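You operate a simulated robot arm through the tools that you are given. There is no shell and no other tool.

The job below is to be done with a simulated two-armed robot. You get a single attempt, and the scene is never put back.

## Task
Thread the yellow, red, then purple ring on the peg.
Fine: one lies in the craft case; shut it again.

The check looks at the end state, three seconds after you hand in, the way a careful person would. Anything else that was tipped, shoved, dropped, spilled or broken makes it a failure.

## Robot
Two 6-joint arms with two-finger parallel grippers on one trunk, on a base that drives. Base frame: it is fixed to the floor where the robot stands at the start and does not move with it; the origin is under the middle of the robot, x ahead of it, y to its left, z up. Readings come in cm, rad, newtons and seconds.
The left shoulder is at the start at [8, 21.6, 155.8], the right one opposite. With the tool pointing down near the work surface each hand reaches from about 10 to 64 cm from the robot's upright axis, wherever it stands, measured 20 degrees to its own side. Places, roughly: blue ring, purple ring, red ring, yellow ring [-50, 250, 75]; craft lid [-30, 260, 80]; grey drawer [-170, 310, 80]; orange drawer [-170, 310, 90]; purple drawer [-170, 310, 80]; ring peg [-50, 280, 80]. Payload 3.43 kg a hand.
The TCP of each hand is the grasp point between the finger pads, 3 cm short of the fingertips. In the tool frame z runs along the fingers and y along their closing line. Largest opening 9.4 cm; finger width 2.8, thickness 1; the body of the gripper, 5 by 9.6 cm, starts 5.5 cm behind the TCP.
Orientation is that of the tool frame in the base frame, as a unit quaternion [w, x, y, z]. With the fingers straight down and closing along the base's y, the tool's x points along the base's -x, its y along +y and its z along -z.

## Interface
- The arms move only by the tool servo_tool. It takes "left_rows", "right_rows" or both (then of equal length, played together; a hand with none holds still); each is a list that holds one entry, the list of rows, each a list of 7 numbers: the shift along the tool's x, y, z in cm, then the turn, a rotation vector about the tool's x, y, z in rad, then the opening, from 0 (shut) to 1 (fully open). In form: [[[x, y, z, wx, wy, wz, grip], ...]]. A call has 1 to 20 rows; each row shifts and turns the commanded pose from where the row before left it, along the tool's axes as they then stand. Each row takes 0.2 s and may step no farther than 5 cm and 0.15 rad from the row before; otherwise, or with a gripper value out of range, the whole call is refused. A pose out of reach is approached as far as the arm can. The call stops where the force on the tool passes 40 N (or 10 N more than at its start, if that is more) or the arm is blocked; 0.2 s more then pass. Each finger travels about 7.2 cm/s and halts on what it meets, pressing with about 40 N; the grip force reading is that of the motor and also rises with nothing between the fingers. The clock runs only during rows and for 0.2 s after the last one: add rows that do not move to give the fingers time. It gives the time, the measured TCP pose, the force on the tool (base axes), the opening and the grip force at its end, in the units of the frame above (readings bear some noise), with the torque about the TCP (base axes, N m) and any sound that the robot's microphone picked up, and new pictures: "pictures" is both (left out), scene, wrist or none (wrist: the cameras of the hands that moved).
- Cameras (640 x 400 px; columns grow to the right, rows downward): "scene" is now at [11.25, -1.79, 172.59]; the picture's right is [-0.18, -0.98, 0.00], its down [-0.66, 0.12, -0.74] and it looks along [0.73, -0.14, -0.67] (base axes); focal length 291 px, centre (320, 200). "left" rides on the left gripper at [7.6, -1.4, -10.3] in its tool frame; the picture's right is [0.18, 0.98, 0.00], its down [-0.75, 0.14, -0.64] and it looks along [-0.63, 0.12, 0.77] (tool axes); focal length 243 px, centre (320, 200). "right" rides on the right gripper at [7.6, 1.4, -10.3] in its tool frame; the picture's right is [-0.18, 0.98, 0.00], its down [-0.75, -0.14, -0.64] and it looks along [-0.63, -0.12, 0.77] (tool axes); focal length 243 px, centre (320, 200). There is no depth. A picture from a camera that has moved, and an enlarged one, comes with that camera's place and axes in the base frame and with its lens.
- slide_trunk(by): slides the trunk up (or, below 0, down) by that many cm; the arms and the scene camera ride with it, the base frame stays. It gives what a move gives, with no picture.
- roll_base(legs): drives the robot by 1 to 6 legs, each [ahead, left, turn to the left] in cm, cm and rad, along the robot's own axes; the way and the turn of a leg run together, so that a leg with both is an arc; at most 150 cm and 3.142 rad a leg. The arms and the cameras ride along, it lands a little off, and it stops where it bumps. It gives what a move gives, and a new picture of the scene camera.
- pan_tilt(pan, tilt): turns the head with the scene camera to pan (to the left, within 1.501 rad either way) and tilt (down, from -0.506 to 1.204), counted from straight ahead of the robot. It gives what a move gives, and a new picture of the scene camera.
- inspect(camera, box): a new picture of the part [left, top, right, bottom] of that camera's present view, enlarged. It takes no simulated time.
- finish_job(): hands the job in; it is judged then, once.

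Places have to be worked out from the pictures, the camera data and where the tool is seen. Open the grippers and draw the arms clear of the work before you hand the job in, unless the task says otherwise.

The tools are called after "Request:" as a command line: name --argument value ..., lists and objects as JSON in quotes. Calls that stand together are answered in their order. servo_tool: Moves the arms, as the interface text tells. Its arguments: {"type":"object","properties":{"left_rows":{"type":"array"},"right_rows":{"type":"array"},"pictures":{"type":"string","enum":["both","scene","wrist","none"]}},"required":[]} The other tools are called the same way: slide_trunk (by) slides the trunk up or down; roll_base (legs) drives the base; pan_tilt (pan, tilt) turns the head that bears the scene camera; inspect (camera, box) takes an enlarged picture of a part of a camera's view; finish_job () hands the job in.

At the start:

```text
time_s: 0.0
left_position: [48.88, 20.48, 99.44]
left_tool_rot: [0.0, 0.0, 1.0, 0.0]
left_wrist_force: [0.1, -0.2, -0.6]
left_wrist_torque: [-0.01, 0.01, -0.02]
left_opening: 9.44
left_gripper_force: 0.3
right_position: [55.12, -22.52, 95.91]
right_tool_rot: [0.0, 0.001, 1.0, 0.0]
right_wrist_force: [-0.7, -0.4, -1.3]
right_wrist_torque: [-0.01, -0.05, 0.01]
right_opening: 9.41
right_gripper_force: 0.1
trunk travel left (down, up): [-78.7, 5.3]
robot x, y, heading: [-0.07, 0.09, -0.002]
head pan, tilt: [-0.185, 0.731]
```

scene: 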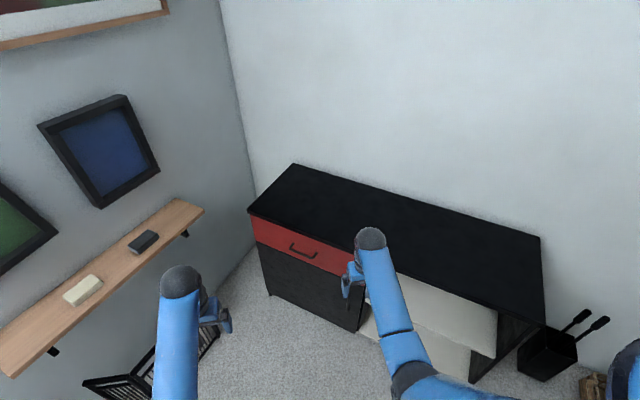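
right: 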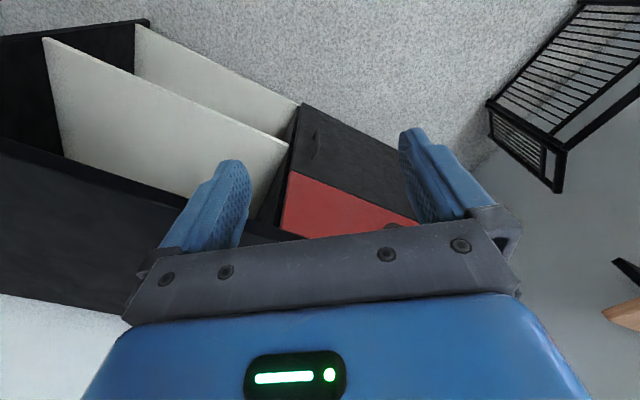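
left: 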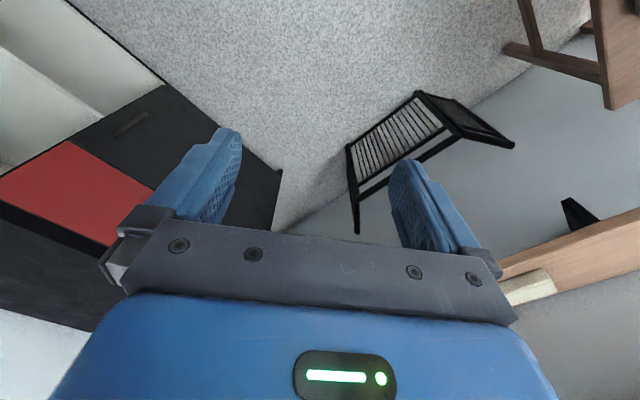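

The scene shows a cabinet ahead and a shelf on the left wall; the work place is far to my left. I pan the head left to see the way there.

Request:
pan_tilt --pan 1.5 --tilt 0.5

```text
time_s: 1.7
left_position: [48.94, 20.46, 99.5]
left_tool_rot: [-0.001, 0.0, 1.0, -0.001]
left_wrist_force: [-0.1, 0.5, -0.2]
left_wrist_torque: [0.02, 0.0, -0.04]
left_opening: 9.4
left_gripper_force: 0.1
right_position: [55.0, -22.57, 95.99]
right_tool_rot: [0.001, 0.001, 1.0, 0.0]
right_wrist_force: [0.9, 0.3, 0.5]
right_wrist_torque: [0.02, -0.01, 0.0]
right_opening: 9.41
right_gripper_force: 0.1
trunk travel left (down, up): [-78.7, 5.3]
robot x, y, heading: [-0.03, -0.26, -0.003]
head pan, tilt: [1.499, 0.499]
camera scene: at [3.68, 8.81, 174.62], right [1.0, -0.07, 0.0], down [-0.03, -0.48, -0.88], along [0.06, 0.88, -0.48], focal length 291 px, centre (320, 200)
```

scene: 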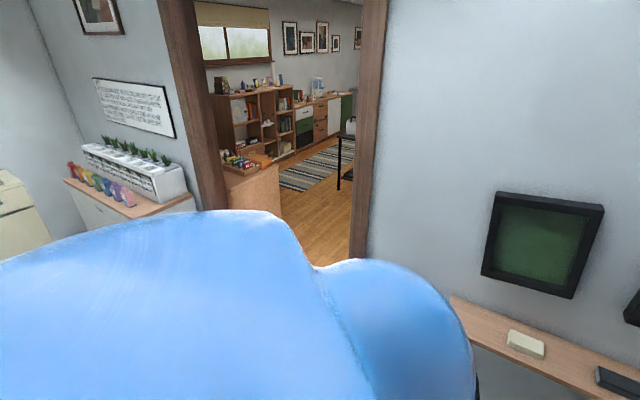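

A doorway is seen to the left. I enlarge that part to see what is beyond.

Request:
inspect --camera "scene" --box '[180, 0, 400, 220]'

Request:
inspect --camera "scene" --box '[0, 130, 300, 230]'

```text
1.82 times, centred on (290, 110) of scene
camera zoom: at [3.68, 8.81, 174.62], right [1.0, -0.07, 0.0], down [-0.03, -0.48, -0.88], along [0.06, 0.88, -0.48], focal length 530 px, centre (374, 364)
```

zoom: 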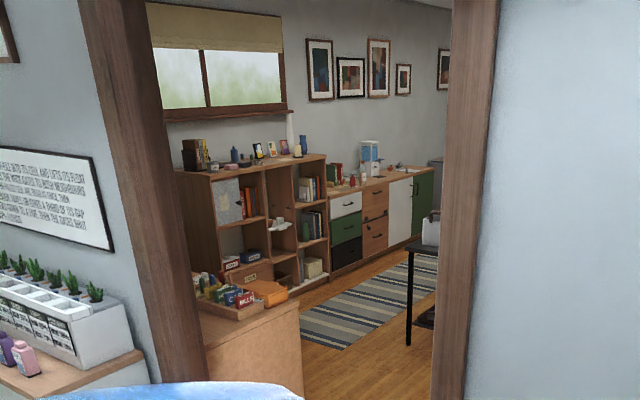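

```text
2.13 times, centred on (150, 180) of scene
camera zoom: at [3.68, 8.81, 174.62], right [1.0, -0.07, 0.0], down [-0.03, -0.48, -0.88], along [0.06, 0.88, -0.48], focal length 621 px, centre (683, 243)
```

zoom: 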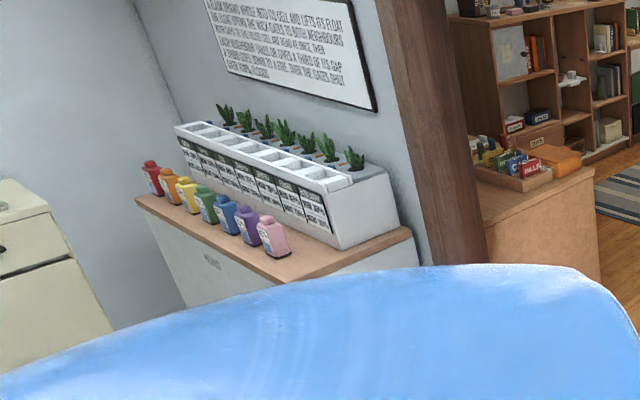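

The site lies beyond the doorway, which is in a wall slanting across from ahead to the left. First I draw the hands in closer to be compact, then turn.

Request:
servo_tool --left_rows '[[[3, 0, 0, 0, 0, 0, 1], [3, 0, 0, 0, 0, 0, 1], [3, 0, 0, 0, 0, 0, 1], [3, 0, 0, 0, 0, 0, 1], [3, 0, 0, 0, 0, 0, 1]]]' --right_rows '[[[4, 0, 0, 0, 0, 0, 1], [4, 0, 0, 0, 0, 0, 1], [4, 0, 0, 0, 0, 0, 1], [4, 0, 0, 0, 0, 0, 1], [4, 0, 0, 0, 0, 0, 1]]]' --pictures "none"

Request:
pan_tilt --pan 0.0 --tilt 0.6

Request:
roll_base --legs '[[0, 0, 0.93]]'

```text
time_s: 2.9
left_position: [33.73, 20.39, 99.14]
left_tool_rot: [0.001, 0.0, 1.0, 0.0]
left_wrist_force: [0.7, 0.2, -0.5]
left_wrist_torque: [-0.04, -0.01, 0.01]
left_opening: 9.41
left_gripper_force: 0.0
left hand out of reach, approached as far as the arm can: row 3
right_position: [34.65, -22.42, 96.04]
right_tool_rot: [0.002, 0.001, 1.0, 0.001]
right_wrist_force: [0.2, 0.4, 0.3]
right_wrist_torque: [-0.01, -0.01, 0.0]
right_opening: 9.41
right_gripper_force: 0.1
trunk travel left (down, up): [-78.7, 5.3]
robot x, y, heading: [-0.06, -0.19, -0.001]
head pan, tilt: [1.499, 0.499]
```

```text
time_s: 4.5
left_position: [34.05, 20.49, 99.04]
left_tool_rot: [0.0, 0.0, 1.0, 0.0]
left_wrist_force: [0.1, -0.3, -0.1]
left_wrist_torque: [-0.01, -0.03, 0.02]
left_opening: 9.38
left_gripper_force: 0.0
right_position: [35.06, -22.38, 95.93]
right_tool_rot: [0.0, 0.0, 1.0, 0.0]
right_wrist_force: [0.1, 0.1, 0.3]
right_wrist_torque: [0.0, 0.0, -0.01]
right_opening: 9.41
right_gripper_force: 0.0
trunk travel left (down, up): [-78.7, 5.3]
robot x, y, heading: [0.09, 0.23, 0.0]
head pan, tilt: [0.0, 0.6]
camera scene: at [11.89, -0.26, 173.71], right [0.0, -1.0, 0.0], down [-0.57, 0.0, -0.82], along [0.82, 0.0, -0.57], focal length 291 px, centre (320, 200)
```

scene: 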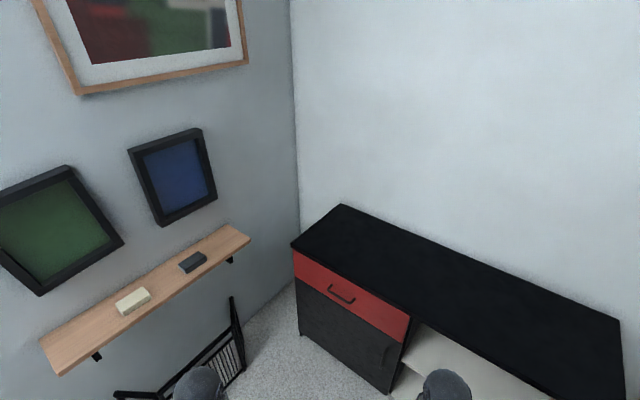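

```text
time_s: 7.3
left_position: [4.03, 39.54, 98.87]
left_tool_rot: [0.001, -0.447, 0.895, 0.0]
left_wrist_force: [0.3, -1.7, 0.5]
left_wrist_torque: [0.01, -0.01, -0.02]
left_opening: 9.36
left_gripper_force: 0.0
right_position: [39.02, 14.51, 95.95]
right_tool_rot: [0.0, -0.447, 0.895, 0.0]
right_wrist_force: [0.1, 0.2, 0.1]
right_wrist_torque: [0.0, -0.01, 0.0]
right_opening: 9.39
right_gripper_force: 0.2
trunk travel left (down, up): [-78.7, 5.3]
robot x, y, heading: [0.0, 0.21, 0.921]
head pan, tilt: [0.0, 0.6]
camera scene: at [7.15, 9.2, 173.71], right [0.8, -0.6, 0.0], down [-0.34, -0.45, -0.82], along [0.5, 0.66, -0.57], focal length 291 px, centre (320, 200)
```

scene: 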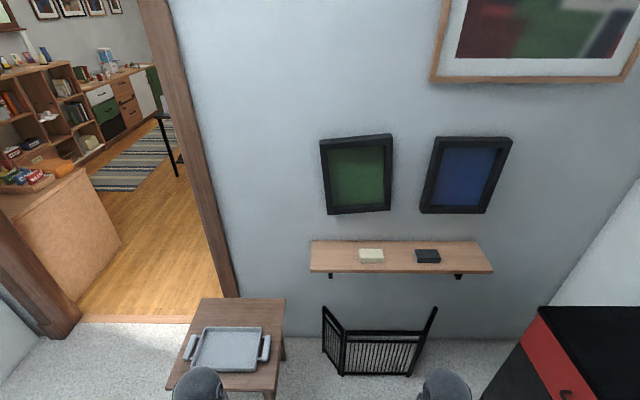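

Now I face the dividing wall squarely; the doorway is to the left, with a small table at its right. I look left to check the way is free.

Request:
pan_tilt --pan 0.9 --tilt 0.75

Request:
pan_tilt --pan 1.5 --tilt 0.75

```text
time_s: 8.5
left_position: [4.0, 39.45, 98.97]
left_tool_rot: [0.0, -0.446, 0.895, -0.001]
left_wrist_force: [0.6, 0.0, 0.7]
left_wrist_torque: [0.0, -0.01, -0.01]
left_opening: 9.39
left_gripper_force: 0.0
right_position: [38.96, 14.55, 95.94]
right_tool_rot: [0.0, -0.447, 0.895, 0.0]
right_wrist_force: [-1.3, -0.1, 0.7]
right_wrist_torque: [-0.03, 0.02, -0.04]
right_opening: 9.39
right_gripper_force: 0.2
trunk travel left (down, up): [-78.7, 5.3]
robot x, y, heading: [-0.07, -0.11, 0.924]
head pan, tilt: [0.901, 0.75]
camera scene: at [-0.28, 10.17, 172.43], right [0.97, 0.25, 0.0], down [0.17, -0.66, -0.73], along [-0.18, 0.71, -0.68], focal length 291 px, centre (320, 200)
```

scene: 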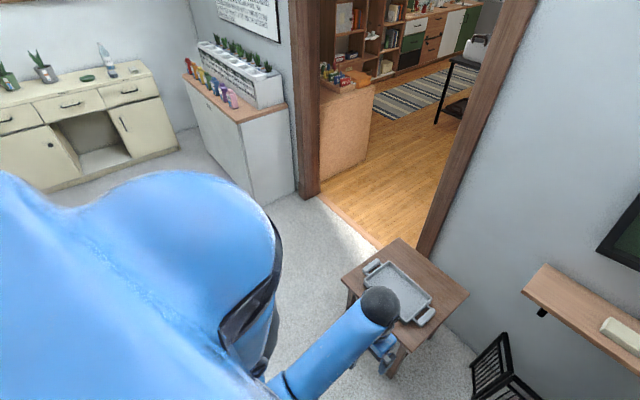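

```text
time_s: 9.5
left_position: [4.21, 39.35, 98.97]
left_tool_rot: [0.0, -0.446, 0.895, 0.0]
left_wrist_force: [-0.2, 0.2, -1.0]
left_wrist_torque: [0.0, 0.0, 0.01]
left_opening: 9.4
left_gripper_force: 0.1
right_position: [38.99, 14.46, 95.99]
right_tool_rot: [0.0, -0.447, 0.895, 0.0]
right_wrist_force: [0.9, 0.2, -0.6]
right_wrist_torque: [0.01, 0.0, 0.0]
right_opening: 9.41
right_gripper_force: 0.0
trunk travel left (down, up): [-78.7, 5.3]
robot x, y, heading: [-0.31, -0.24, 0.928]
head pan, tilt: [1.499, 0.75]
camera scene: at [-4.44, 7.6, 172.42], right [0.66, 0.75, 0.0], down [0.51, -0.45, -0.73], along [-0.55, 0.48, -0.68], focal length 291 px, centre (320, 200)
```

scene: 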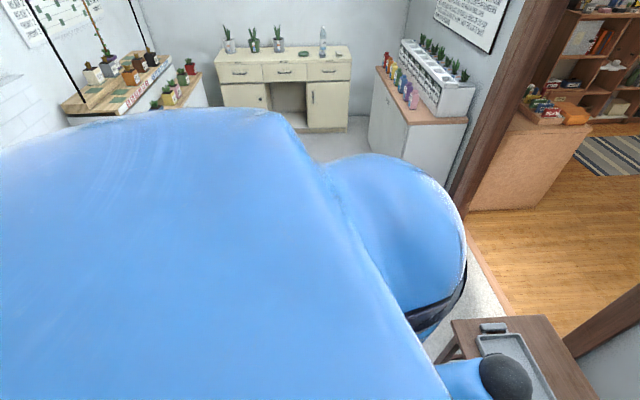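

The door opening runs from about (29,137) to (-50,197), its middle 126 cm ahead and about 110 cm to my left; cabinet and table leave about 100 cm clear. I strafe left 111 cm with the head ahead.

Request:
pan_tilt --pan 0.0 --tilt 0.7

Request:
roll_base --legs '[[0, 111, 0]]'

```text
time_s: 11.1
left_position: [4.12, 39.5, 99.08]
left_tool_rot: [0.0, -0.446, 0.895, -0.001]
left_wrist_force: [-0.2, -0.3, 0.8]
left_wrist_torque: [0.02, 0.03, 0.0]
left_opening: 9.4
left_gripper_force: 0.1
right_position: [38.99, 14.55, 96.02]
right_tool_rot: [-0.001, -0.446, 0.895, 0.0]
right_wrist_force: [0.3, -0.3, -1.0]
right_wrist_torque: [0.0, 0.0, 0.01]
right_opening: 9.39
right_gripper_force: 0.0
trunk travel left (down, up): [-78.7, 5.3]
robot x, y, heading: [0.04, 0.13, 0.921]
head pan, tilt: [0.0, 0.7]
camera scene: at [6.92, 8.94, 172.85], right [0.8, -0.6, 0.0], down [-0.39, -0.52, -0.76], along [0.46, 0.61, -0.64], focal length 291 px, centre (320, 200)
```

scene: 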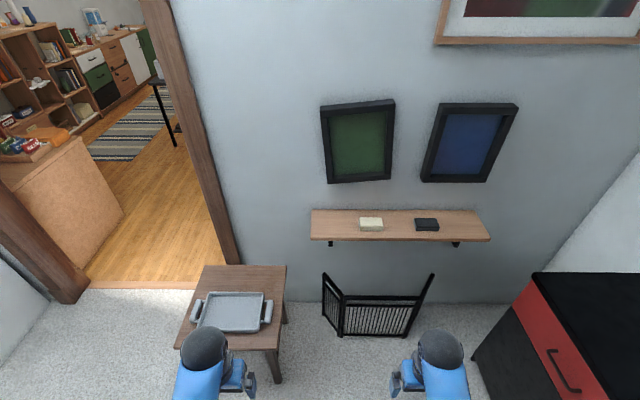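

```text
time_s: 16.8
left_position: [-84.95, 107.01, 98.91]
left_tool_rot: [0.0, -0.443, 0.896, 0.0]
left_wrist_force: [0.5, 0.2, 0.3]
left_wrist_torque: [-0.01, 0.03, 0.03]
left_opening: 9.39
left_gripper_force: 0.1
right_position: [-50.3, 81.96, 96.0]
right_tool_rot: [-0.001, -0.444, 0.896, 0.0]
right_wrist_force: [-0.5, -0.5, -0.5]
right_wrist_torque: [0.0, 0.0, 0.03]
right_opening: 9.41
right_gripper_force: 0.2
trunk travel left (down, up): [-78.7, 5.3]
robot x, y, heading: [-89.41, 67.3, 0.916]
head pan, tilt: [0.0, 0.7]
camera scene: at [-82.26, 76.43, 172.85], right [0.8, -0.61, 0.0], down [-0.39, -0.51, -0.76], along [0.46, 0.61, -0.64], focal length 291 px, centre (320, 200)
```

scene: 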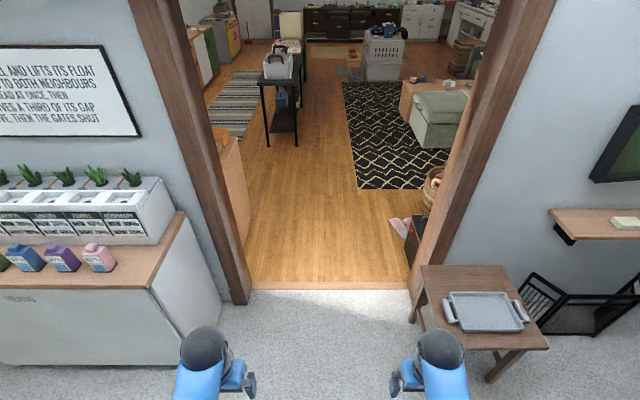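

The doorway is ahead, its middle a few cm to my right. I drive into it.

Request:
roll_base --legs '[[100, -3, 0]]'

Request:
pan_tilt --pan 0.9 --tilt 0.7

```text
time_s: 22.0
left_position: [-22.34, 184.83, 98.95]
left_tool_rot: [0.0, -0.445, 0.895, 0.0]
left_wrist_force: [-1.1, 0.4, 0.1]
left_wrist_torque: [0.0, 0.02, 0.0]
left_opening: 9.41
left_gripper_force: 0.1
right_position: [12.5, 159.79, 96.03]
right_tool_rot: [-0.001, -0.446, 0.895, 0.0]
right_wrist_force: [0.6, -0.4, -0.9]
right_wrist_torque: [0.01, -0.01, 0.04]
right_opening: 9.4
right_gripper_force: 0.1
trunk travel left (down, up): [-78.7, 5.3]
robot x, y, heading: [-26.36, 145.51, 0.923]
head pan, tilt: [0.0, 0.7]
camera scene: at [-19.63, 154.22, 172.86], right [0.8, -0.6, 0.0], down [-0.39, -0.51, -0.77], along [0.46, 0.61, -0.64], focal length 291 px, centre (320, 200)
```

scene: 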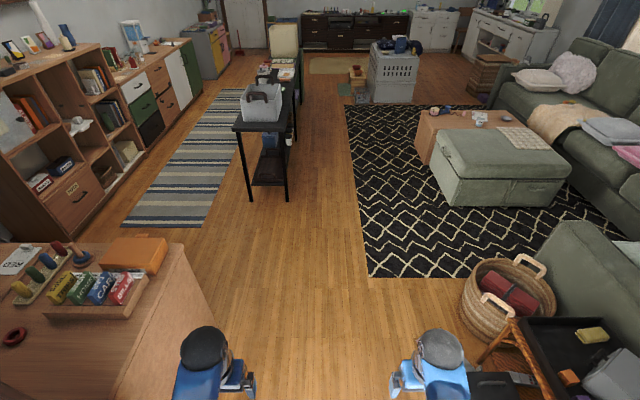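

```text
time_s: 23.2
left_position: [-22.31, 184.76, 98.89]
left_tool_rot: [0.0, -0.446, 0.895, 0.0]
left_wrist_force: [0.4, 0.5, -0.1]
left_wrist_torque: [-0.01, 0.04, 0.04]
left_opening: 9.41
left_gripper_force: 0.0
right_position: [12.53, 159.92, 95.99]
right_tool_rot: [0.001, -0.446, 0.895, 0.0]
right_wrist_force: [-1.2, 0.1, 0.0]
right_wrist_torque: [0.02, -0.01, -0.01]
right_opening: 9.4
right_gripper_force: 0.0
trunk travel left (down, up): [-78.7, 5.3]
robot x, y, heading: [-26.31, 145.69, 0.924]
head pan, tilt: [0.901, 0.7]
camera scene: at [-26.81, 155.76, 172.85], right [0.97, 0.25, 0.0], down [0.16, -0.62, -0.77], along [-0.19, 0.74, -0.64], focal length 291 px, centre (320, 200)
```

scene: 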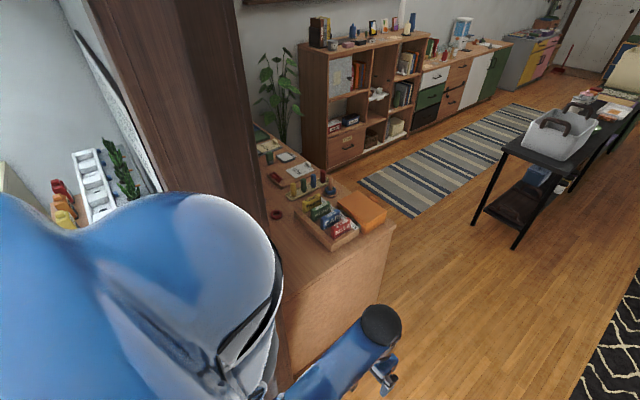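

I'm in the doorway and the counter with pegs, an orange case and a tray of packs is seen at the left front. I enlarge it.

Request:
inspect --camera "scene" --box '[240, 120, 400, 280]'

```text
2.50 times, centred on (320, 200) of scene
camera zoom: at [-26.81, 155.76, 172.85], right [0.97, 0.25, 0.0], down [0.16, -0.62, -0.77], along [-0.19, 0.74, -0.64], focal length 728 px, centre (320, 200)
```

zoom: 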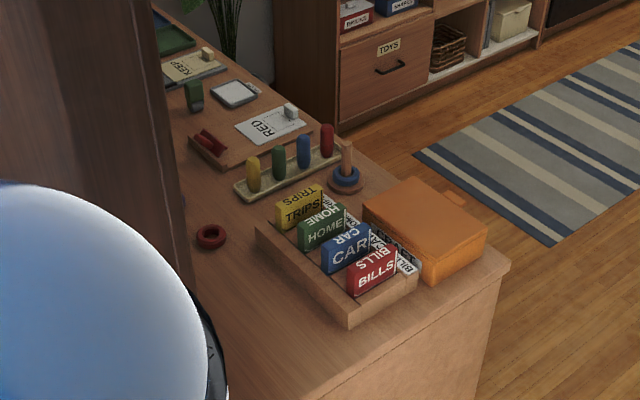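

The case (orange, hinged lid), the red ring, and the peg with a blue ring already on it are on the counter's front part. I drive past the counter's front to stand before it, facing back towards the wall.

Request:
pan_tilt --pan 0.0 --tilt 0.8

Request:
roll_base --legs '[[78, 0, 0], [78, 0, 0]]'

Request:
roll_base --legs '[[0, 40, 1.57]]'

```text
time_s: 24.4
left_position: [-22.29, 184.72, 98.99]
left_tool_rot: [0.001, -0.445, 0.896, 0.0]
left_wrist_force: [-0.1, 1.0, 0.8]
left_wrist_torque: [0.0, 0.02, 0.01]
left_opening: 9.4
left_gripper_force: 0.1
right_position: [12.53, 159.78, 95.94]
right_tool_rot: [0.0, -0.446, 0.895, 0.0]
right_wrist_force: [-0.6, -0.2, -0.1]
right_wrist_torque: [-0.03, 0.03, 0.0]
right_opening: 9.4
right_gripper_force: 0.0
trunk travel left (down, up): [-78.7, 5.3]
robot x, y, heading: [-26.41, 145.42, 0.928]
head pan, tilt: [0.0, 0.799]
camera scene: at [-19.81, 153.99, 172.02], right [0.8, -0.6, 0.0], down [-0.43, -0.57, -0.7], along [0.42, 0.56, -0.72], focal length 291 px, centre (320, 200)
```

scene: 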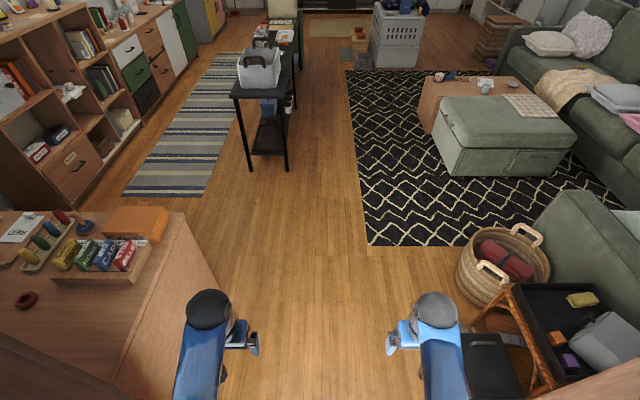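

```text
time_s: 32.4
left_position: [71.77, 308.79, 99.02]
left_tool_rot: [0.0, -0.443, 0.896, 0.0]
left_wrist_force: [0.3, -0.3, -0.3]
left_wrist_torque: [0.02, 0.0, 0.0]
left_opening: 9.39
left_gripper_force: 0.2
right_position: [106.54, 283.73, 95.98]
right_tool_rot: [0.001, -0.444, 0.896, 0.001]
right_wrist_force: [0.3, -0.9, -0.4]
right_wrist_torque: [0.02, -0.01, 0.0]
right_opening: 9.41
right_gripper_force: 0.1
trunk travel left (down, up): [-78.7, 5.3]
robot x, y, heading: [67.31, 269.28, 0.914]
head pan, tilt: [0.0, 0.799]
camera scene: at [74.12, 277.82, 172.04], right [0.8, -0.61, 0.0], down [-0.43, -0.57, -0.7], along [0.42, 0.56, -0.72], focal length 291 px, centre (320, 200)
```

scene: 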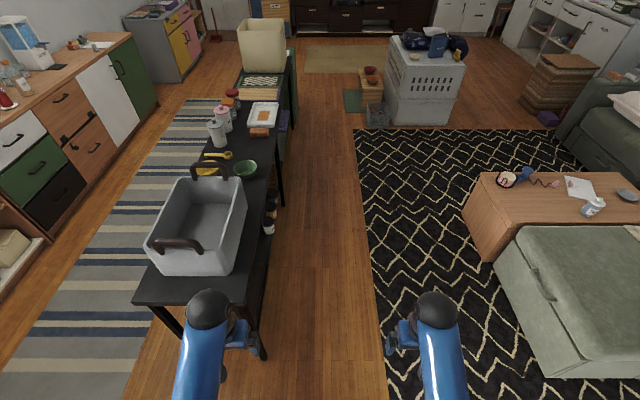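

```text
time_s: 36.6
left_position: [-7.12, 269.39, 98.96]
left_tool_rot: [0.0, 0.947, -0.322, 0.0]
left_wrist_force: [0.9, -0.1, -0.3]
left_wrist_torque: [-0.01, -0.03, -0.02]
left_opening: 9.38
left_gripper_force: 0.1
right_position: [18.2, 303.89, 95.88]
right_tool_rot: [0.0, 0.946, -0.323, -0.001]
right_wrist_force: [0.2, 0.4, 0.4]
right_wrist_torque: [0.02, 0.01, 0.02]
right_opening: 9.37
right_gripper_force: 0.1
trunk travel left (down, up): [-78.7, 5.3]
robot x, y, heading: [31.84, 264.95, 2.481]
head pan, tilt: [0.0, 0.799]
cut short: leg 1
camera scene: at [23.49, 271.34, 172.02], right [0.61, 0.79, 0.0], down [0.57, -0.44, -0.7], along [-0.55, 0.43, -0.72], focal length 291 px, centre (320, 200)
```

scene: 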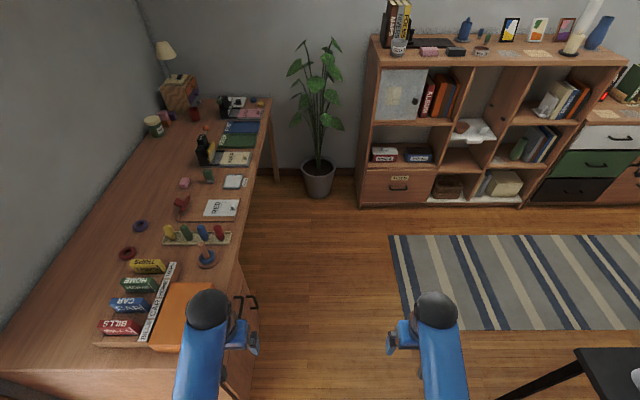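

The rings are now visible: purple and red lie on the counter behind the packs tray, so yellow is likely in the orange case. The base touched something, so I move away to the right, then ahead alongside the counter, then turn left to face it.

Request:
roll_base --legs '[[0, -22, 0]]'

Request:
inspect --camera "scene" --box '[60, 180, 300, 400]'

```text
time_s: 38.3
left_position: [6.02, 286.38, 98.9]
left_tool_rot: [-0.002, 0.947, -0.322, 0.001]
left_wrist_force: [0.2, -0.9, 0.3]
left_wrist_torque: [0.05, 0.01, 0.02]
left_opening: 9.39
left_gripper_force: 0.1
right_position: [31.2, 320.9, 96.03]
right_tool_rot: [-0.001, 0.947, -0.322, 0.001]
right_wrist_force: [0.8, -0.7, 0.3]
right_wrist_torque: [0.03, -0.02, -0.01]
right_opening: 9.4
right_gripper_force: 0.0
trunk travel left (down, up): [-78.7, 5.3]
robot x, y, heading: [45.66, 282.45, 2.486]
head pan, tilt: [0.0, 0.799]
camera scene: at [36.39, 288.07, 172.02], right [0.61, 0.79, 0.0], down [0.57, -0.44, -0.7], along [-0.55, 0.43, -0.72], focal length 291 px, centre (320, 200)
```

scene: 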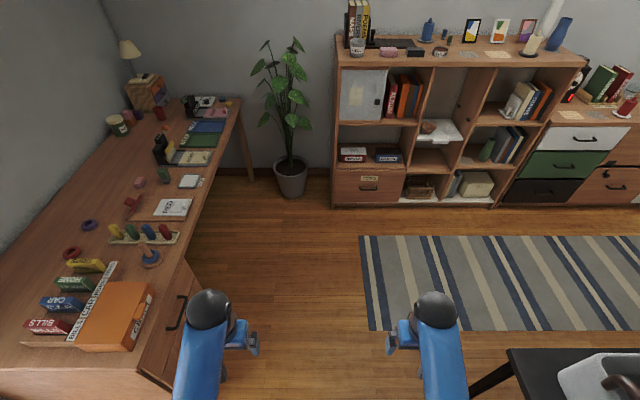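

```text
1.82 times, centred on (180, 290) of scene
camera zoom: at [36.39, 288.07, 172.02], right [0.61, 0.79, 0.0], down [0.57, -0.44, -0.7], along [-0.55, 0.43, -0.72], focal length 530 px, centre (574, 36)
```

zoom: 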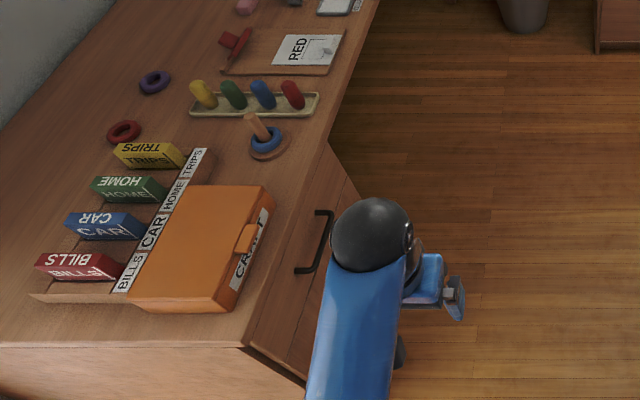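

The case has a front tab and the label CRAFT; the blue ring already sits on the peg, so yellow must be in the case. I drive along the counter by 65 cm and turn left to face it.

Request:
roll_base --legs '[[65, 0, 0], [0, 0, 1.575]]'

```text
time_s: 45.7
left_position: [-10.11, 282.01, 99.14]
left_tool_rot: [-0.001, 0.896, 0.445, 0.001]
left_wrist_force: [0.1, -0.7, -0.4]
left_wrist_torque: [0.01, 0.01, 0.0]
left_opening: 9.4
left_gripper_force: 0.0
right_position: [-44.85, 306.97, 96.1]
right_tool_rot: [0.0, 0.896, 0.444, 0.001]
right_wrist_force: [-0.6, -0.5, 0.2]
right_wrist_torque: [0.03, -0.02, 0.02]
right_opening: 9.41
right_gripper_force: 0.1
trunk travel left (down, up): [-78.7, 5.3]
robot x, y, heading: [-6.0, 321.33, -2.217]
head pan, tilt: [0.0, 0.799]
camera scene: at [-12.56, 312.29, 172.02], right [-0.8, 0.61, 0.0], down [0.43, 0.57, -0.7], along [-0.42, -0.56, -0.72], focal length 291 px, centre (320, 200)
```

scene: 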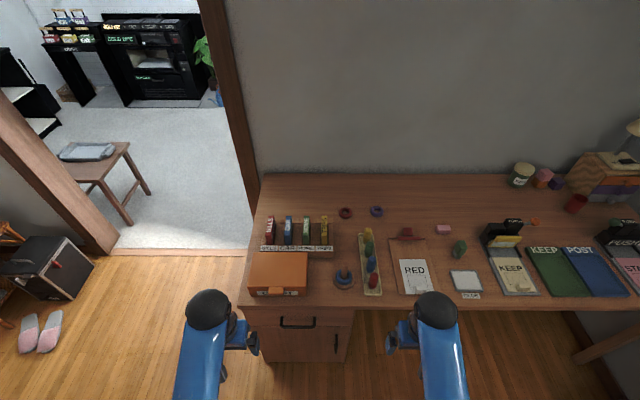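

A good frontal view of the counter. I enlarge the work area.

Request:
inspect --camera "scene" --box '[230, 190, 440, 320]'

Request:
inspect --camera "scene" --box '[240, 230, 340, 370]'

```text
3.05 times, centred on (335, 255) of scene
camera zoom: at [-12.56, 312.29, 172.02], right [-0.8, 0.61, 0.0], down [0.43, 0.57, -0.7], along [-0.42, -0.56, -0.72], focal length 888 px, centre (274, 32)
```

zoom: 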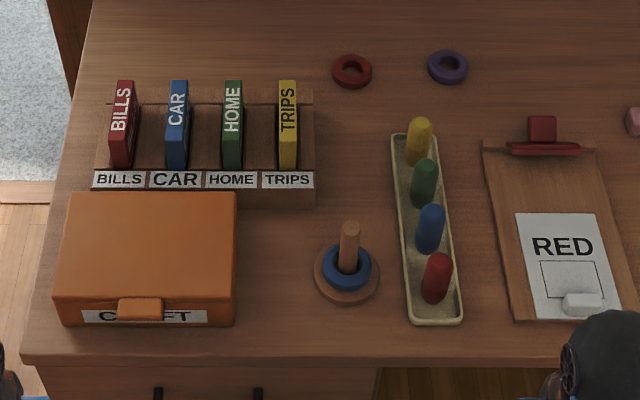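

```text
2.86 times, centred on (290, 300) of scene
camera zoom: at [-12.56, 312.29, 172.02], right [-0.8, 0.61, 0.0], down [0.43, 0.57, -0.7], along [-0.42, -0.56, -0.72], focal length 832 px, centre (406, -86)
```

zoom: 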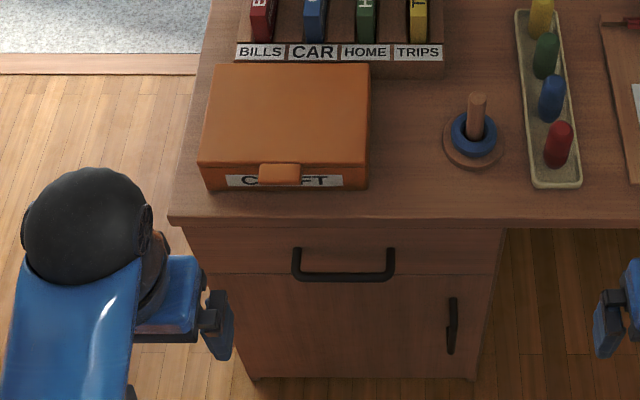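

The frontal view puts the case about 62 cm ahead and 14 left, the peg 63 ahead and 8 right, red and purple rings about 95 ahead, counter top near z 77. To extend reach I'll raise the hands and lower the trunk, then drive closer.

Request:
servo_tool --left_rows '[[[0, 0, -4, 0, 0, 0, 1], [0, 0, -4, 0, 0, 0, 1], [0, 0, -4, 0, 0, 0, 1], [0, 0, -4, 0, 0, 0, 1], [0, 0, -4, 0, 0, 0, 1], [0, 0, -4, 0, 0, 0, 1], [0, 0, -4, 0, 0, 0, 1]]]' --right_rows '[[[0, 0, -4, 0, 0, 0, 1], [0, 0, -4, 0, 0, 0, 1], [0, 0, -4, 0, 0, 0, 1], [0, 0, -4, 0, 0, 0, 1], [0, 0, -4, 0, 0, 0, 1], [0, 0, -4, 0, 0, 0, 1], [0, 0, -4, 0, 0, 0, 1]]]' --pictures "none"

```text
time_s: 47.3
left_position: [-7.76, 284.67, 99.75]
left_tool_rot: [0.0, 0.896, 0.444, -0.002]
left_wrist_force: [-0.3, 0.0, 0.9]
left_wrist_torque: [-0.01, -0.03, 0.0]
left_opening: 9.38
left_gripper_force: 0.1
left hand out of reach, approached as far as the arm can: row 1, 2, 3, 4, 5, 6, 7
right_position: [-44.74, 307.02, 98.95]
right_tool_rot: [0.0, 0.896, 0.444, 0.0]
right_wrist_force: [0.1, 0.1, 0.4]
right_wrist_torque: [0.01, 0.01, -0.03]
right_opening: 9.39
right_gripper_force: 0.0
right hand out of reach, approached as far as the arm can: row 1, 2, 3, 4, 5, 6, 7
trunk travel left (down, up): [-78.7, 5.3]
robot x, y, heading: [-6.07, 321.24, -2.22]
head pan, tilt: [0.0, 0.799]
```

The hands cannot rise while drawn in so close. I extend them ahead, where there is more room, and see the height they take.

Request:
servo_tool --left_rows '[[[-4, 0, 0, 0, 0, 0, 1], [-4, 0, 0, 0, 0, 0, 1], [-4, 0, 0, 0, 0, 0, 1], [-4, 0, 0, 0, 0, 0, 1]]]' --right_rows '[[[-4, 0, 0, 0, 0, 0, 1], [-4, 0, 0, 0, 0, 0, 1], [-4, 0, 0, 0, 0, 0, 1], [-4, 0, 0, 0, 0, 0, 1]]]' --pictures "none"

```text
time_s: 48.3
left_position: [-17.69, 271.67, 98.86]
left_tool_rot: [-0.001, 0.896, 0.445, 0.001]
left_wrist_force: [-1.0, -0.4, -0.1]
left_wrist_torque: [0.0, -0.02, -0.01]
left_opening: 9.41
left_gripper_force: 0.1
left hand out of reach, approached as far as the arm can: row 1
right_position: [-54.54, 294.0, 98.69]
right_tool_rot: [-0.001, 0.896, 0.445, 0.002]
right_wrist_force: [0.6, -0.8, 0.5]
right_wrist_torque: [0.02, 0.0, -0.01]
right_opening: 9.38
right_gripper_force: 0.0
trunk travel left (down, up): [-78.7, 5.3]
robot x, y, heading: [-5.48, 321.38, -2.221]
head pan, tilt: [0.0, 0.799]
```

The command is clamped to reach; now at ~50 cm ahead I try to raise again.

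Request:
servo_tool --left_rows '[[[0, 0, -4, 0, 0, 0, 1], [0, 0, -4, 0, 0, 0, 1], [0, 0, -4, 0, 0, 0, 1], [0, 0, -4, 0, 0, 0, 1], [0, 0, -4, 0, 0, 0, 1], [0, 0, -4, 0, 0, 0, 1], [0, 0, -4, 0, 0, 0, 1]]]' --right_rows '[[[0, 0, -4, 0, 0, 0, 1], [0, 0, -4, 0, 0, 0, 1], [0, 0, -4, 0, 0, 0, 1], [0, 0, -4, 0, 0, 0, 1], [0, 0, -4, 0, 0, 0, 1], [0, 0, -4, 0, 0, 0, 1], [0, 0, -4, 0, 0, 0, 1]]]' --pictures "none"

```text
time_s: 49.9
left_position: [-22.61, 265.7, 102.66]
left_tool_rot: [0.001, 0.896, 0.444, -0.001]
left_wrist_force: [0.2, -0.3, -0.4]
left_wrist_torque: [0.01, 0.01, 0.01]
left_opening: 9.4
left_gripper_force: 0.2
left hand out of reach, approached as far as the arm can: row 1, 2, 3, 4, 5, 6, 7
right_position: [-61.15, 285.67, 107.32]
right_tool_rot: [0.0, 0.896, 0.444, 0.0]
right_wrist_force: [-0.3, 0.4, 0.4]
right_wrist_torque: [0.02, -0.01, 0.02]
right_opening: 9.39
right_gripper_force: 0.0
right hand out of reach, approached as far as the arm can: row 1, 2, 3, 4, 5, 6, 7
trunk travel left (down, up): [-78.7, 5.3]
robot x, y, heading: [-5.87, 321.19, -2.224]
head pan, tilt: [0.0, 0.799]
```

The tool-down ceiling depends on how far out the hand is. I test the right arm's forward reach above the counter at safe height.

Request:
servo_tool --right_rows '[[[-4, 0, 1, 0, 0, 0, 1], [-4, 0, 1, 0, 0, 0, 1], [-4, 0, 1, 0, 0, 0, 1], [-4, 0, 1, 0, 0, 0, 1], [-4, 0, 1, 0, 0, 0, 1]]]' --pictures "wrist"

```text
time_s: 51.1
left_position: [-22.52, 265.72, 102.59]
left_tool_rot: [0.0, 0.896, 0.444, -0.001]
left_wrist_force: [-0.2, -0.3, 1.0]
left_wrist_torque: [0.02, 0.02, -0.02]
left_opening: 9.42
left_gripper_force: 0.0
right_position: [-68.02, 276.5, 104.65]
right_tool_rot: [0.001, 0.896, 0.444, -0.001]
right_wrist_force: [-0.8, 0.0, -0.5]
right_wrist_torque: [0.05, 0.02, 0.02]
right_opening: 9.41
right_gripper_force: 0.1
right hand out of reach, approached as far as the arm can: row 3, 4, 5
trunk travel left (down, up): [-78.7, 5.3]
robot x, y, heading: [-5.99, 321.51, -2.219]
head pan, tilt: [0.0, 0.799]
camera right: at [-62.44, 281.95, 114.85], right [0.67, -0.74, 0.0], down [-0.57, -0.51, 0.64], along [-0.48, -0.43, -0.77], focal length 243 px, centre (320, 200)
```

right: 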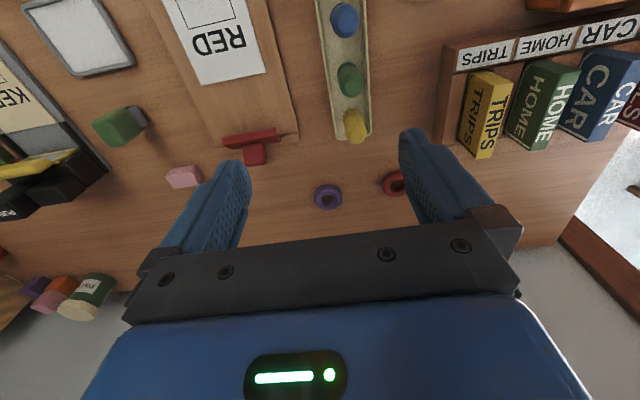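

Right reach is about 73 cm ahead at z 105; with a forward-tilted tool it'll be more. I pull the right hand back and drive 17 cm nearer to the counter.

Request:
servo_tool --right_rows '[[[4, 0, 1, 0, 0, 0, 1], [4, 0, 1, 0, 0, 0, 1], [4, 0, 1, 0, 0, 0, 1], [4, 0, 1, 0, 0, 0, 1], [4, 0, 1, 0, 0, 0, 1]]]' --left_rows '[[[2, 0, 0, 0, 0, 0, 1], [2, 0, 0, 0, 0, 0, 1], [2, 0, 0, 0, 0, 0, 1], [2, 0, 0, 0, 0, 0, 1], [2, 0, 0, 0, 0, 0, 1]]]' --pictures "none"

Request:
roll_base --legs '[[17, 0, 0]]'

```text
time_s: 52.3
left_position: [-16.96, 273.19, 99.8]
left_tool_rot: [0.001, 0.895, 0.445, -0.002]
left_wrist_force: [0.0, -0.1, 0.0]
left_wrist_torque: [-0.02, 0.01, 0.03]
left_opening: 9.42
left_gripper_force: 0.0
left hand out of reach, approached as far as the arm can: row 1, 2, 3, 4, 5
right_position: [-55.87, 292.87, 99.64]
right_tool_rot: [0.001, 0.896, 0.444, 0.0]
right_wrist_force: [0.4, -0.2, 0.1]
right_wrist_torque: [0.02, 0.0, -0.01]
right_opening: 9.39
right_gripper_force: 0.0
trunk travel left (down, up): [-78.7, 5.3]
robot x, y, heading: [-5.96, 321.4, -2.227]
head pan, tilt: [0.0, 0.799]
```

```text
time_s: 53.8
left_position: [-27.32, 259.58, 99.8]
left_tool_rot: [0.001, 0.896, 0.444, -0.002]
left_wrist_force: [-0.3, -0.2, 0.6]
left_wrist_torque: [-0.04, 0.01, -0.01]
left_opening: 9.4
left_gripper_force: 0.1
right_position: [-66.14, 279.43, 99.61]
right_tool_rot: [0.001, 0.896, 0.444, -0.001]
right_wrist_force: [0.0, 0.1, -0.2]
right_wrist_torque: [-0.04, -0.01, 0.01]
right_opening: 9.38
right_gripper_force: 0.0
trunk travel left (down, up): [-78.7, 5.3]
robot x, y, heading: [-16.11, 308.0, -2.223]
head pan, tilt: [0.0, 0.799]
camera scene: at [-22.56, 299.13, 172.07], right [-0.8, 0.61, 0.0], down [0.43, 0.57, -0.7], along [-0.42, -0.56, -0.71], focal length 291 px, centre (320, 200)
```

scene: 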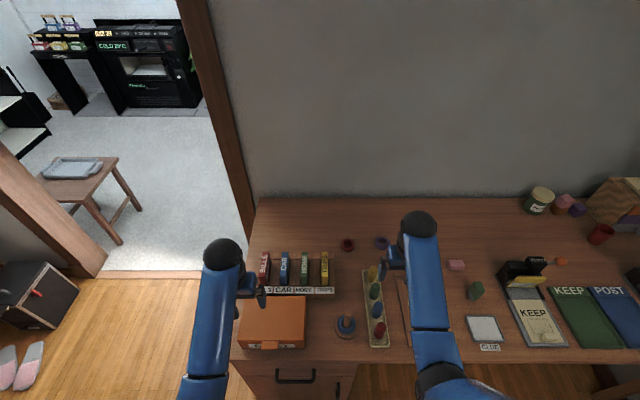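

The robot is now about 17 cm closer. I tilt the head further down and enlarge to pin down the places.

Request:
pan_tilt --pan 0.0 --tilt 1.0

Request:
inspect --camera "scene" --box '[220, 140, 420, 280]'

```text
time_s: 54.5
left_position: [-27.51, 259.42, 99.64]
left_tool_rot: [0.001, 0.896, 0.443, -0.001]
left_wrist_force: [0.4, 1.2, -0.4]
left_wrist_torque: [-0.01, 0.03, 0.03]
left_opening: 9.4
left_gripper_force: 0.1
right_position: [-66.19, 279.21, 99.4]
right_tool_rot: [0.0, 0.896, 0.444, 0.001]
right_wrist_force: [-0.4, -0.4, -0.4]
right_wrist_torque: [0.01, 0.01, 0.0]
right_opening: 9.39
right_gripper_force: 0.0
trunk travel left (down, up): [-78.7, 5.3]
robot x, y, heading: [-16.39, 307.91, -2.221]
head pan, tilt: [0.0, 1.0]
camera scene: at [-22.16, 299.65, 170.52], right [-0.8, 0.61, 0.0], down [0.51, 0.67, -0.54], along [-0.33, -0.43, -0.84], focal length 291 px, centre (320, 200)
```

scene: 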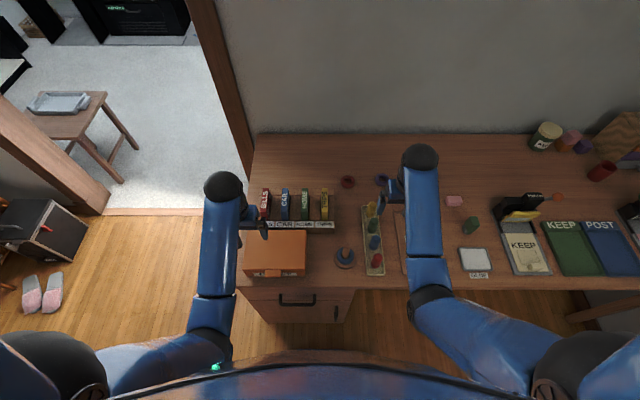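

```text
2.86 times, centred on (320, 210) of scene
camera zoom: at [-22.16, 299.65, 170.52], right [-0.8, 0.61, 0.0], down [0.51, 0.67, -0.54], along [-0.33, -0.43, -0.84], focal length 832 px, centre (320, 171)
```

zoom: 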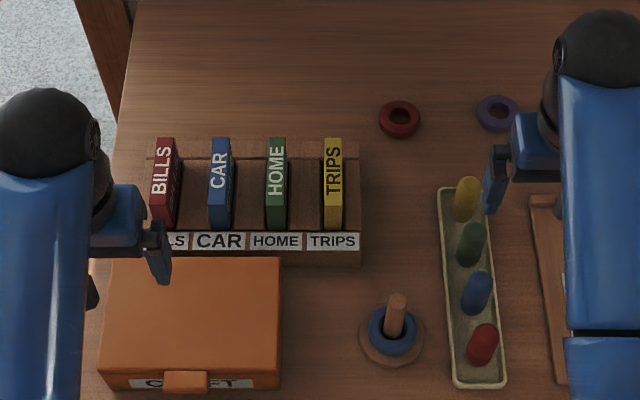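

Working in the robot frame (ahead, left): case spans about 40–54 ahead and 5–26 left, top z≈83.5, tab at 15 left; peg at (46,-8), top z≈89; rings at 79 ahead. I bring the left hand back in front of the case, in line with the tab.

Request:
servo_tool --left_rows '[[[4, 0, 0, 0, 0, 0, 1], [4, 0, 0, 0, 0, 0, 1], [4, -1.3, 0, 0, 0, 0, 1], [0, -4, 0, 0, 0, 0, 1], [0, 0, 0, 0, 0, 0, 1]]]'

```text
time_s: 55.7
left_position: [-24.45, 272.02, 99.03]
left_tool_rot: [0.001, 0.896, 0.444, -0.001]
left_wrist_force: [0.0, 0.0, 0.8]
left_wrist_torque: [0.03, 0.02, -0.03]
left_opening: 9.38
left_gripper_force: 0.0
left hand out of reach, approached as far as the arm can: row 1
right_position: [-66.38, 279.01, 99.49]
right_tool_rot: [0.0, 0.896, 0.444, 0.0]
right_wrist_force: [-0.4, 0.4, 0.2]
right_wrist_torque: [0.02, -0.01, 0.01]
right_opening: 9.42
right_gripper_force: 0.0
trunk travel left (down, up): [-78.7, 5.3]
robot x, y, heading: [-16.2, 308.02, -2.223]
head pan, tilt: [0.0, 1.0]
camera scene: at [-22.26, 299.55, 170.51], right [-0.8, 0.61, 0.0], down [0.51, 0.67, -0.54], along [-0.33, -0.43, -0.84], focal length 291 px, centre (320, 200)
camera left: at [-21.07, 278.95, 109.27], right [0.89, -0.45, 0.0], down [-0.34, -0.68, 0.64], along [-0.29, -0.58, -0.77], focal length 243 px, centre (320, 200)
```

scene: 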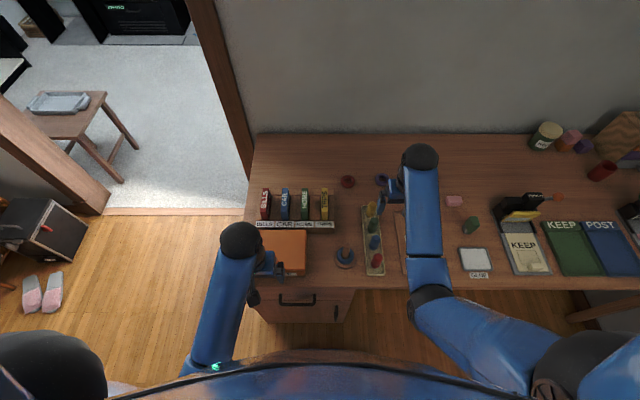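
left: 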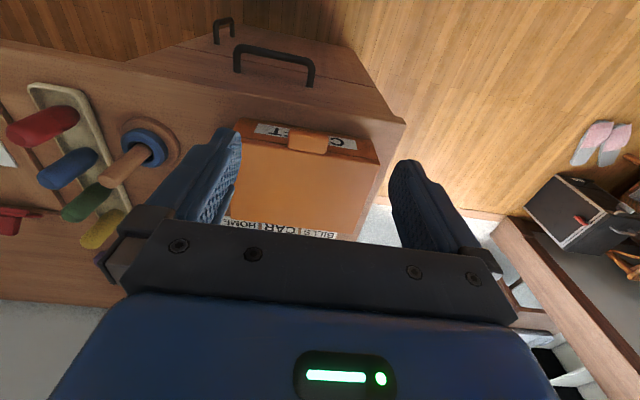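

The left hand is lined up with the tab. I zoom both cameras to measure the tab's height and depth.

Request:
inspect --camera "left" --box '[220, 100, 400, 240]'

Request:
inspect --camera "scene" --box '[240, 210, 370, 300]'

```text
2.86 times, centred on (310, 170) of left
camera zoom: at [-21.07, 278.95, 109.27], right [0.89, -0.45, 0.0], down [-0.34, -0.68, 0.64], along [-0.29, -0.58, -0.77], focal length 693 px, centre (349, 286)
```

zoom: 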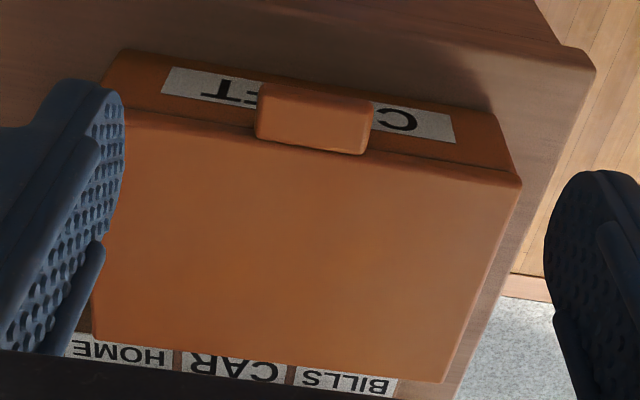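

```text
4.44 times, centred on (305, 255) of scene
camera zoom: at [-22.26, 299.55, 170.51], right [-0.8, 0.61, 0.0], down [0.51, 0.67, -0.54], along [-0.33, -0.43, -0.84], focal length 1294 px, centre (387, -44)
```

zoom: 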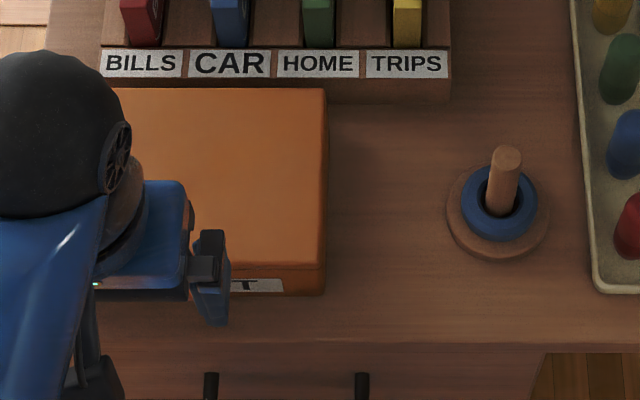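

The tab is about 4.7 cm wide, at 14.6 left, 39–40.4 ahead, z 81–83.5. I lower in front of it and then slide ahead so the fingers straddle it.

Request:
servo_tool --left_rows '[[[0, -0.6, 4, 0, 0, 0, 1], [0, 0, 4, 0, 0, 0, 1], [0, 0, 4, 0, 0, 0, 1], [0, 0, 3.4, 0, 0, 0, 1], [0, 0, 0, 0, 0, 0, 1], [-2, 0, 0, 0, 0, 0, 1], [-1.5, 0, 0, 0, 0, 0, 1], [0, 0, 0, 0, 0, 0, 1]]]' --pictures "wrist"

Request:
inspect --camera "left" --box '[180, 60, 460, 260]'

```text
time_s: 57.5
left_position: [-27.11, 269.63, 83.7]
left_tool_rot: [0.001, 0.896, 0.444, -0.001]
left_wrist_force: [0.3, 0.0, -0.6]
left_wrist_torque: [0.0, 0.02, 0.0]
left_opening: 9.42
left_gripper_force: 0.1
right_position: [-66.32, 279.17, 99.47]
right_tool_rot: [0.0, 0.896, 0.444, 0.0]
right_wrist_force: [0.5, 0.2, 0.4]
right_wrist_torque: [-0.02, 0.01, -0.05]
right_opening: 9.41
right_gripper_force: 0.1
trunk travel left (down, up): [-78.7, 5.3]
robot x, y, heading: [-15.85, 307.82, -2.226]
head pan, tilt: [0.0, 1.0]
camera left: at [-23.61, 276.49, 93.9], right [0.89, -0.45, 0.0], down [-0.34, -0.68, 0.64], along [-0.29, -0.58, -0.76], focal length 243 px, centre (320, 200)
```

left: 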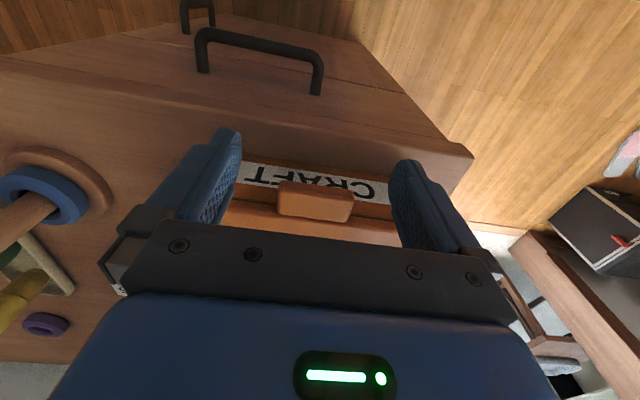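

```text
2.00 times, centred on (320, 160) of left
camera zoom: at [-23.61, 276.49, 93.9], right [0.89, -0.45, 0.0], down [-0.34, -0.68, 0.64], along [-0.29, -0.58, -0.76], focal length 485 px, centre (320, 280)
```

zoom: 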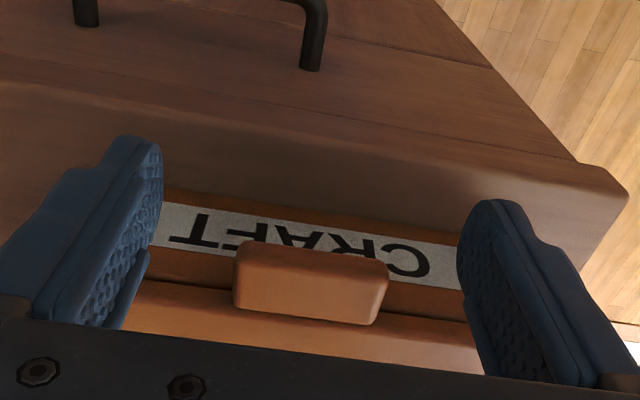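

The tab sits centred between the fingers, a bit further ahead. I advance 1.7 cm and close gently onto the tab's sides.

Request:
servo_tool --left_rows '[[[-0.9, 0, 0, 0, 0, 0, 1], [-0.8, 0, 0, 0, 0, 0, 1], [0, 0, 0, 0, 0, 0, 0.7], [0, 0, 0, 0, 0, 0, 0.5], [0, 0, 0, 0, 0, 0, 0.4], [0, 0, 0, 0, 0, 0, 0.35], [0, 0, 0, 0, 0, 0, 0.35]]]' --pictures "wrist"

Request:
inspect --camera "left" --box '[180, 60, 460, 260]'

```text
time_s: 59.1
left_position: [-28.17, 268.39, 83.73]
left_tool_rot: [0.0, 0.896, 0.443, 0.0]
left_wrist_force: [1.3, 0.1, -0.5]
left_wrist_torque: [0.0, -0.04, 0.1]
left_opening: 4.94
left_gripper_force: 40.5
right_position: [-66.3, 279.05, 99.53]
right_tool_rot: [0.0, 0.896, 0.444, 0.0]
right_wrist_force: [-0.9, 0.2, -0.2]
right_wrist_torque: [0.01, 0.0, 0.04]
right_opening: 9.39
right_gripper_force: 0.0
trunk travel left (down, up): [-78.7, 5.3]
robot x, y, heading: [-16.01, 307.79, -2.224]
head pan, tilt: [0.0, 1.0]
camera left: at [-24.64, 275.15, 93.91], right [0.89, -0.45, 0.0], down [-0.34, -0.68, 0.64], along [-0.29, -0.58, -0.77], focal length 243 px, centre (320, 200)
```

left: 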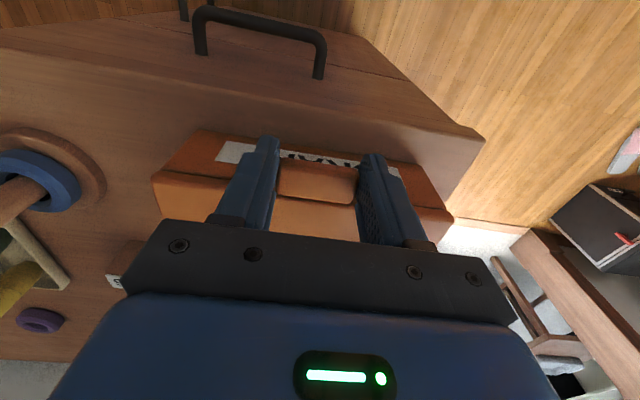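

```text
2.00 times, centred on (320, 160) of left
camera zoom: at [-24.64, 275.15, 93.91], right [0.89, -0.45, 0.0], down [-0.34, -0.68, 0.64], along [-0.29, -0.58, -0.77], focal length 485 px, centre (320, 280)
```

zoom: 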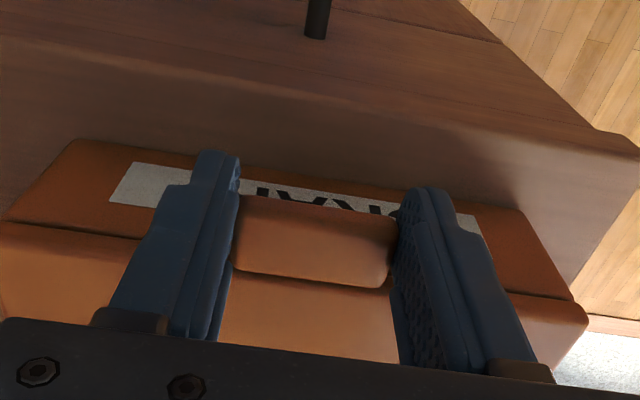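

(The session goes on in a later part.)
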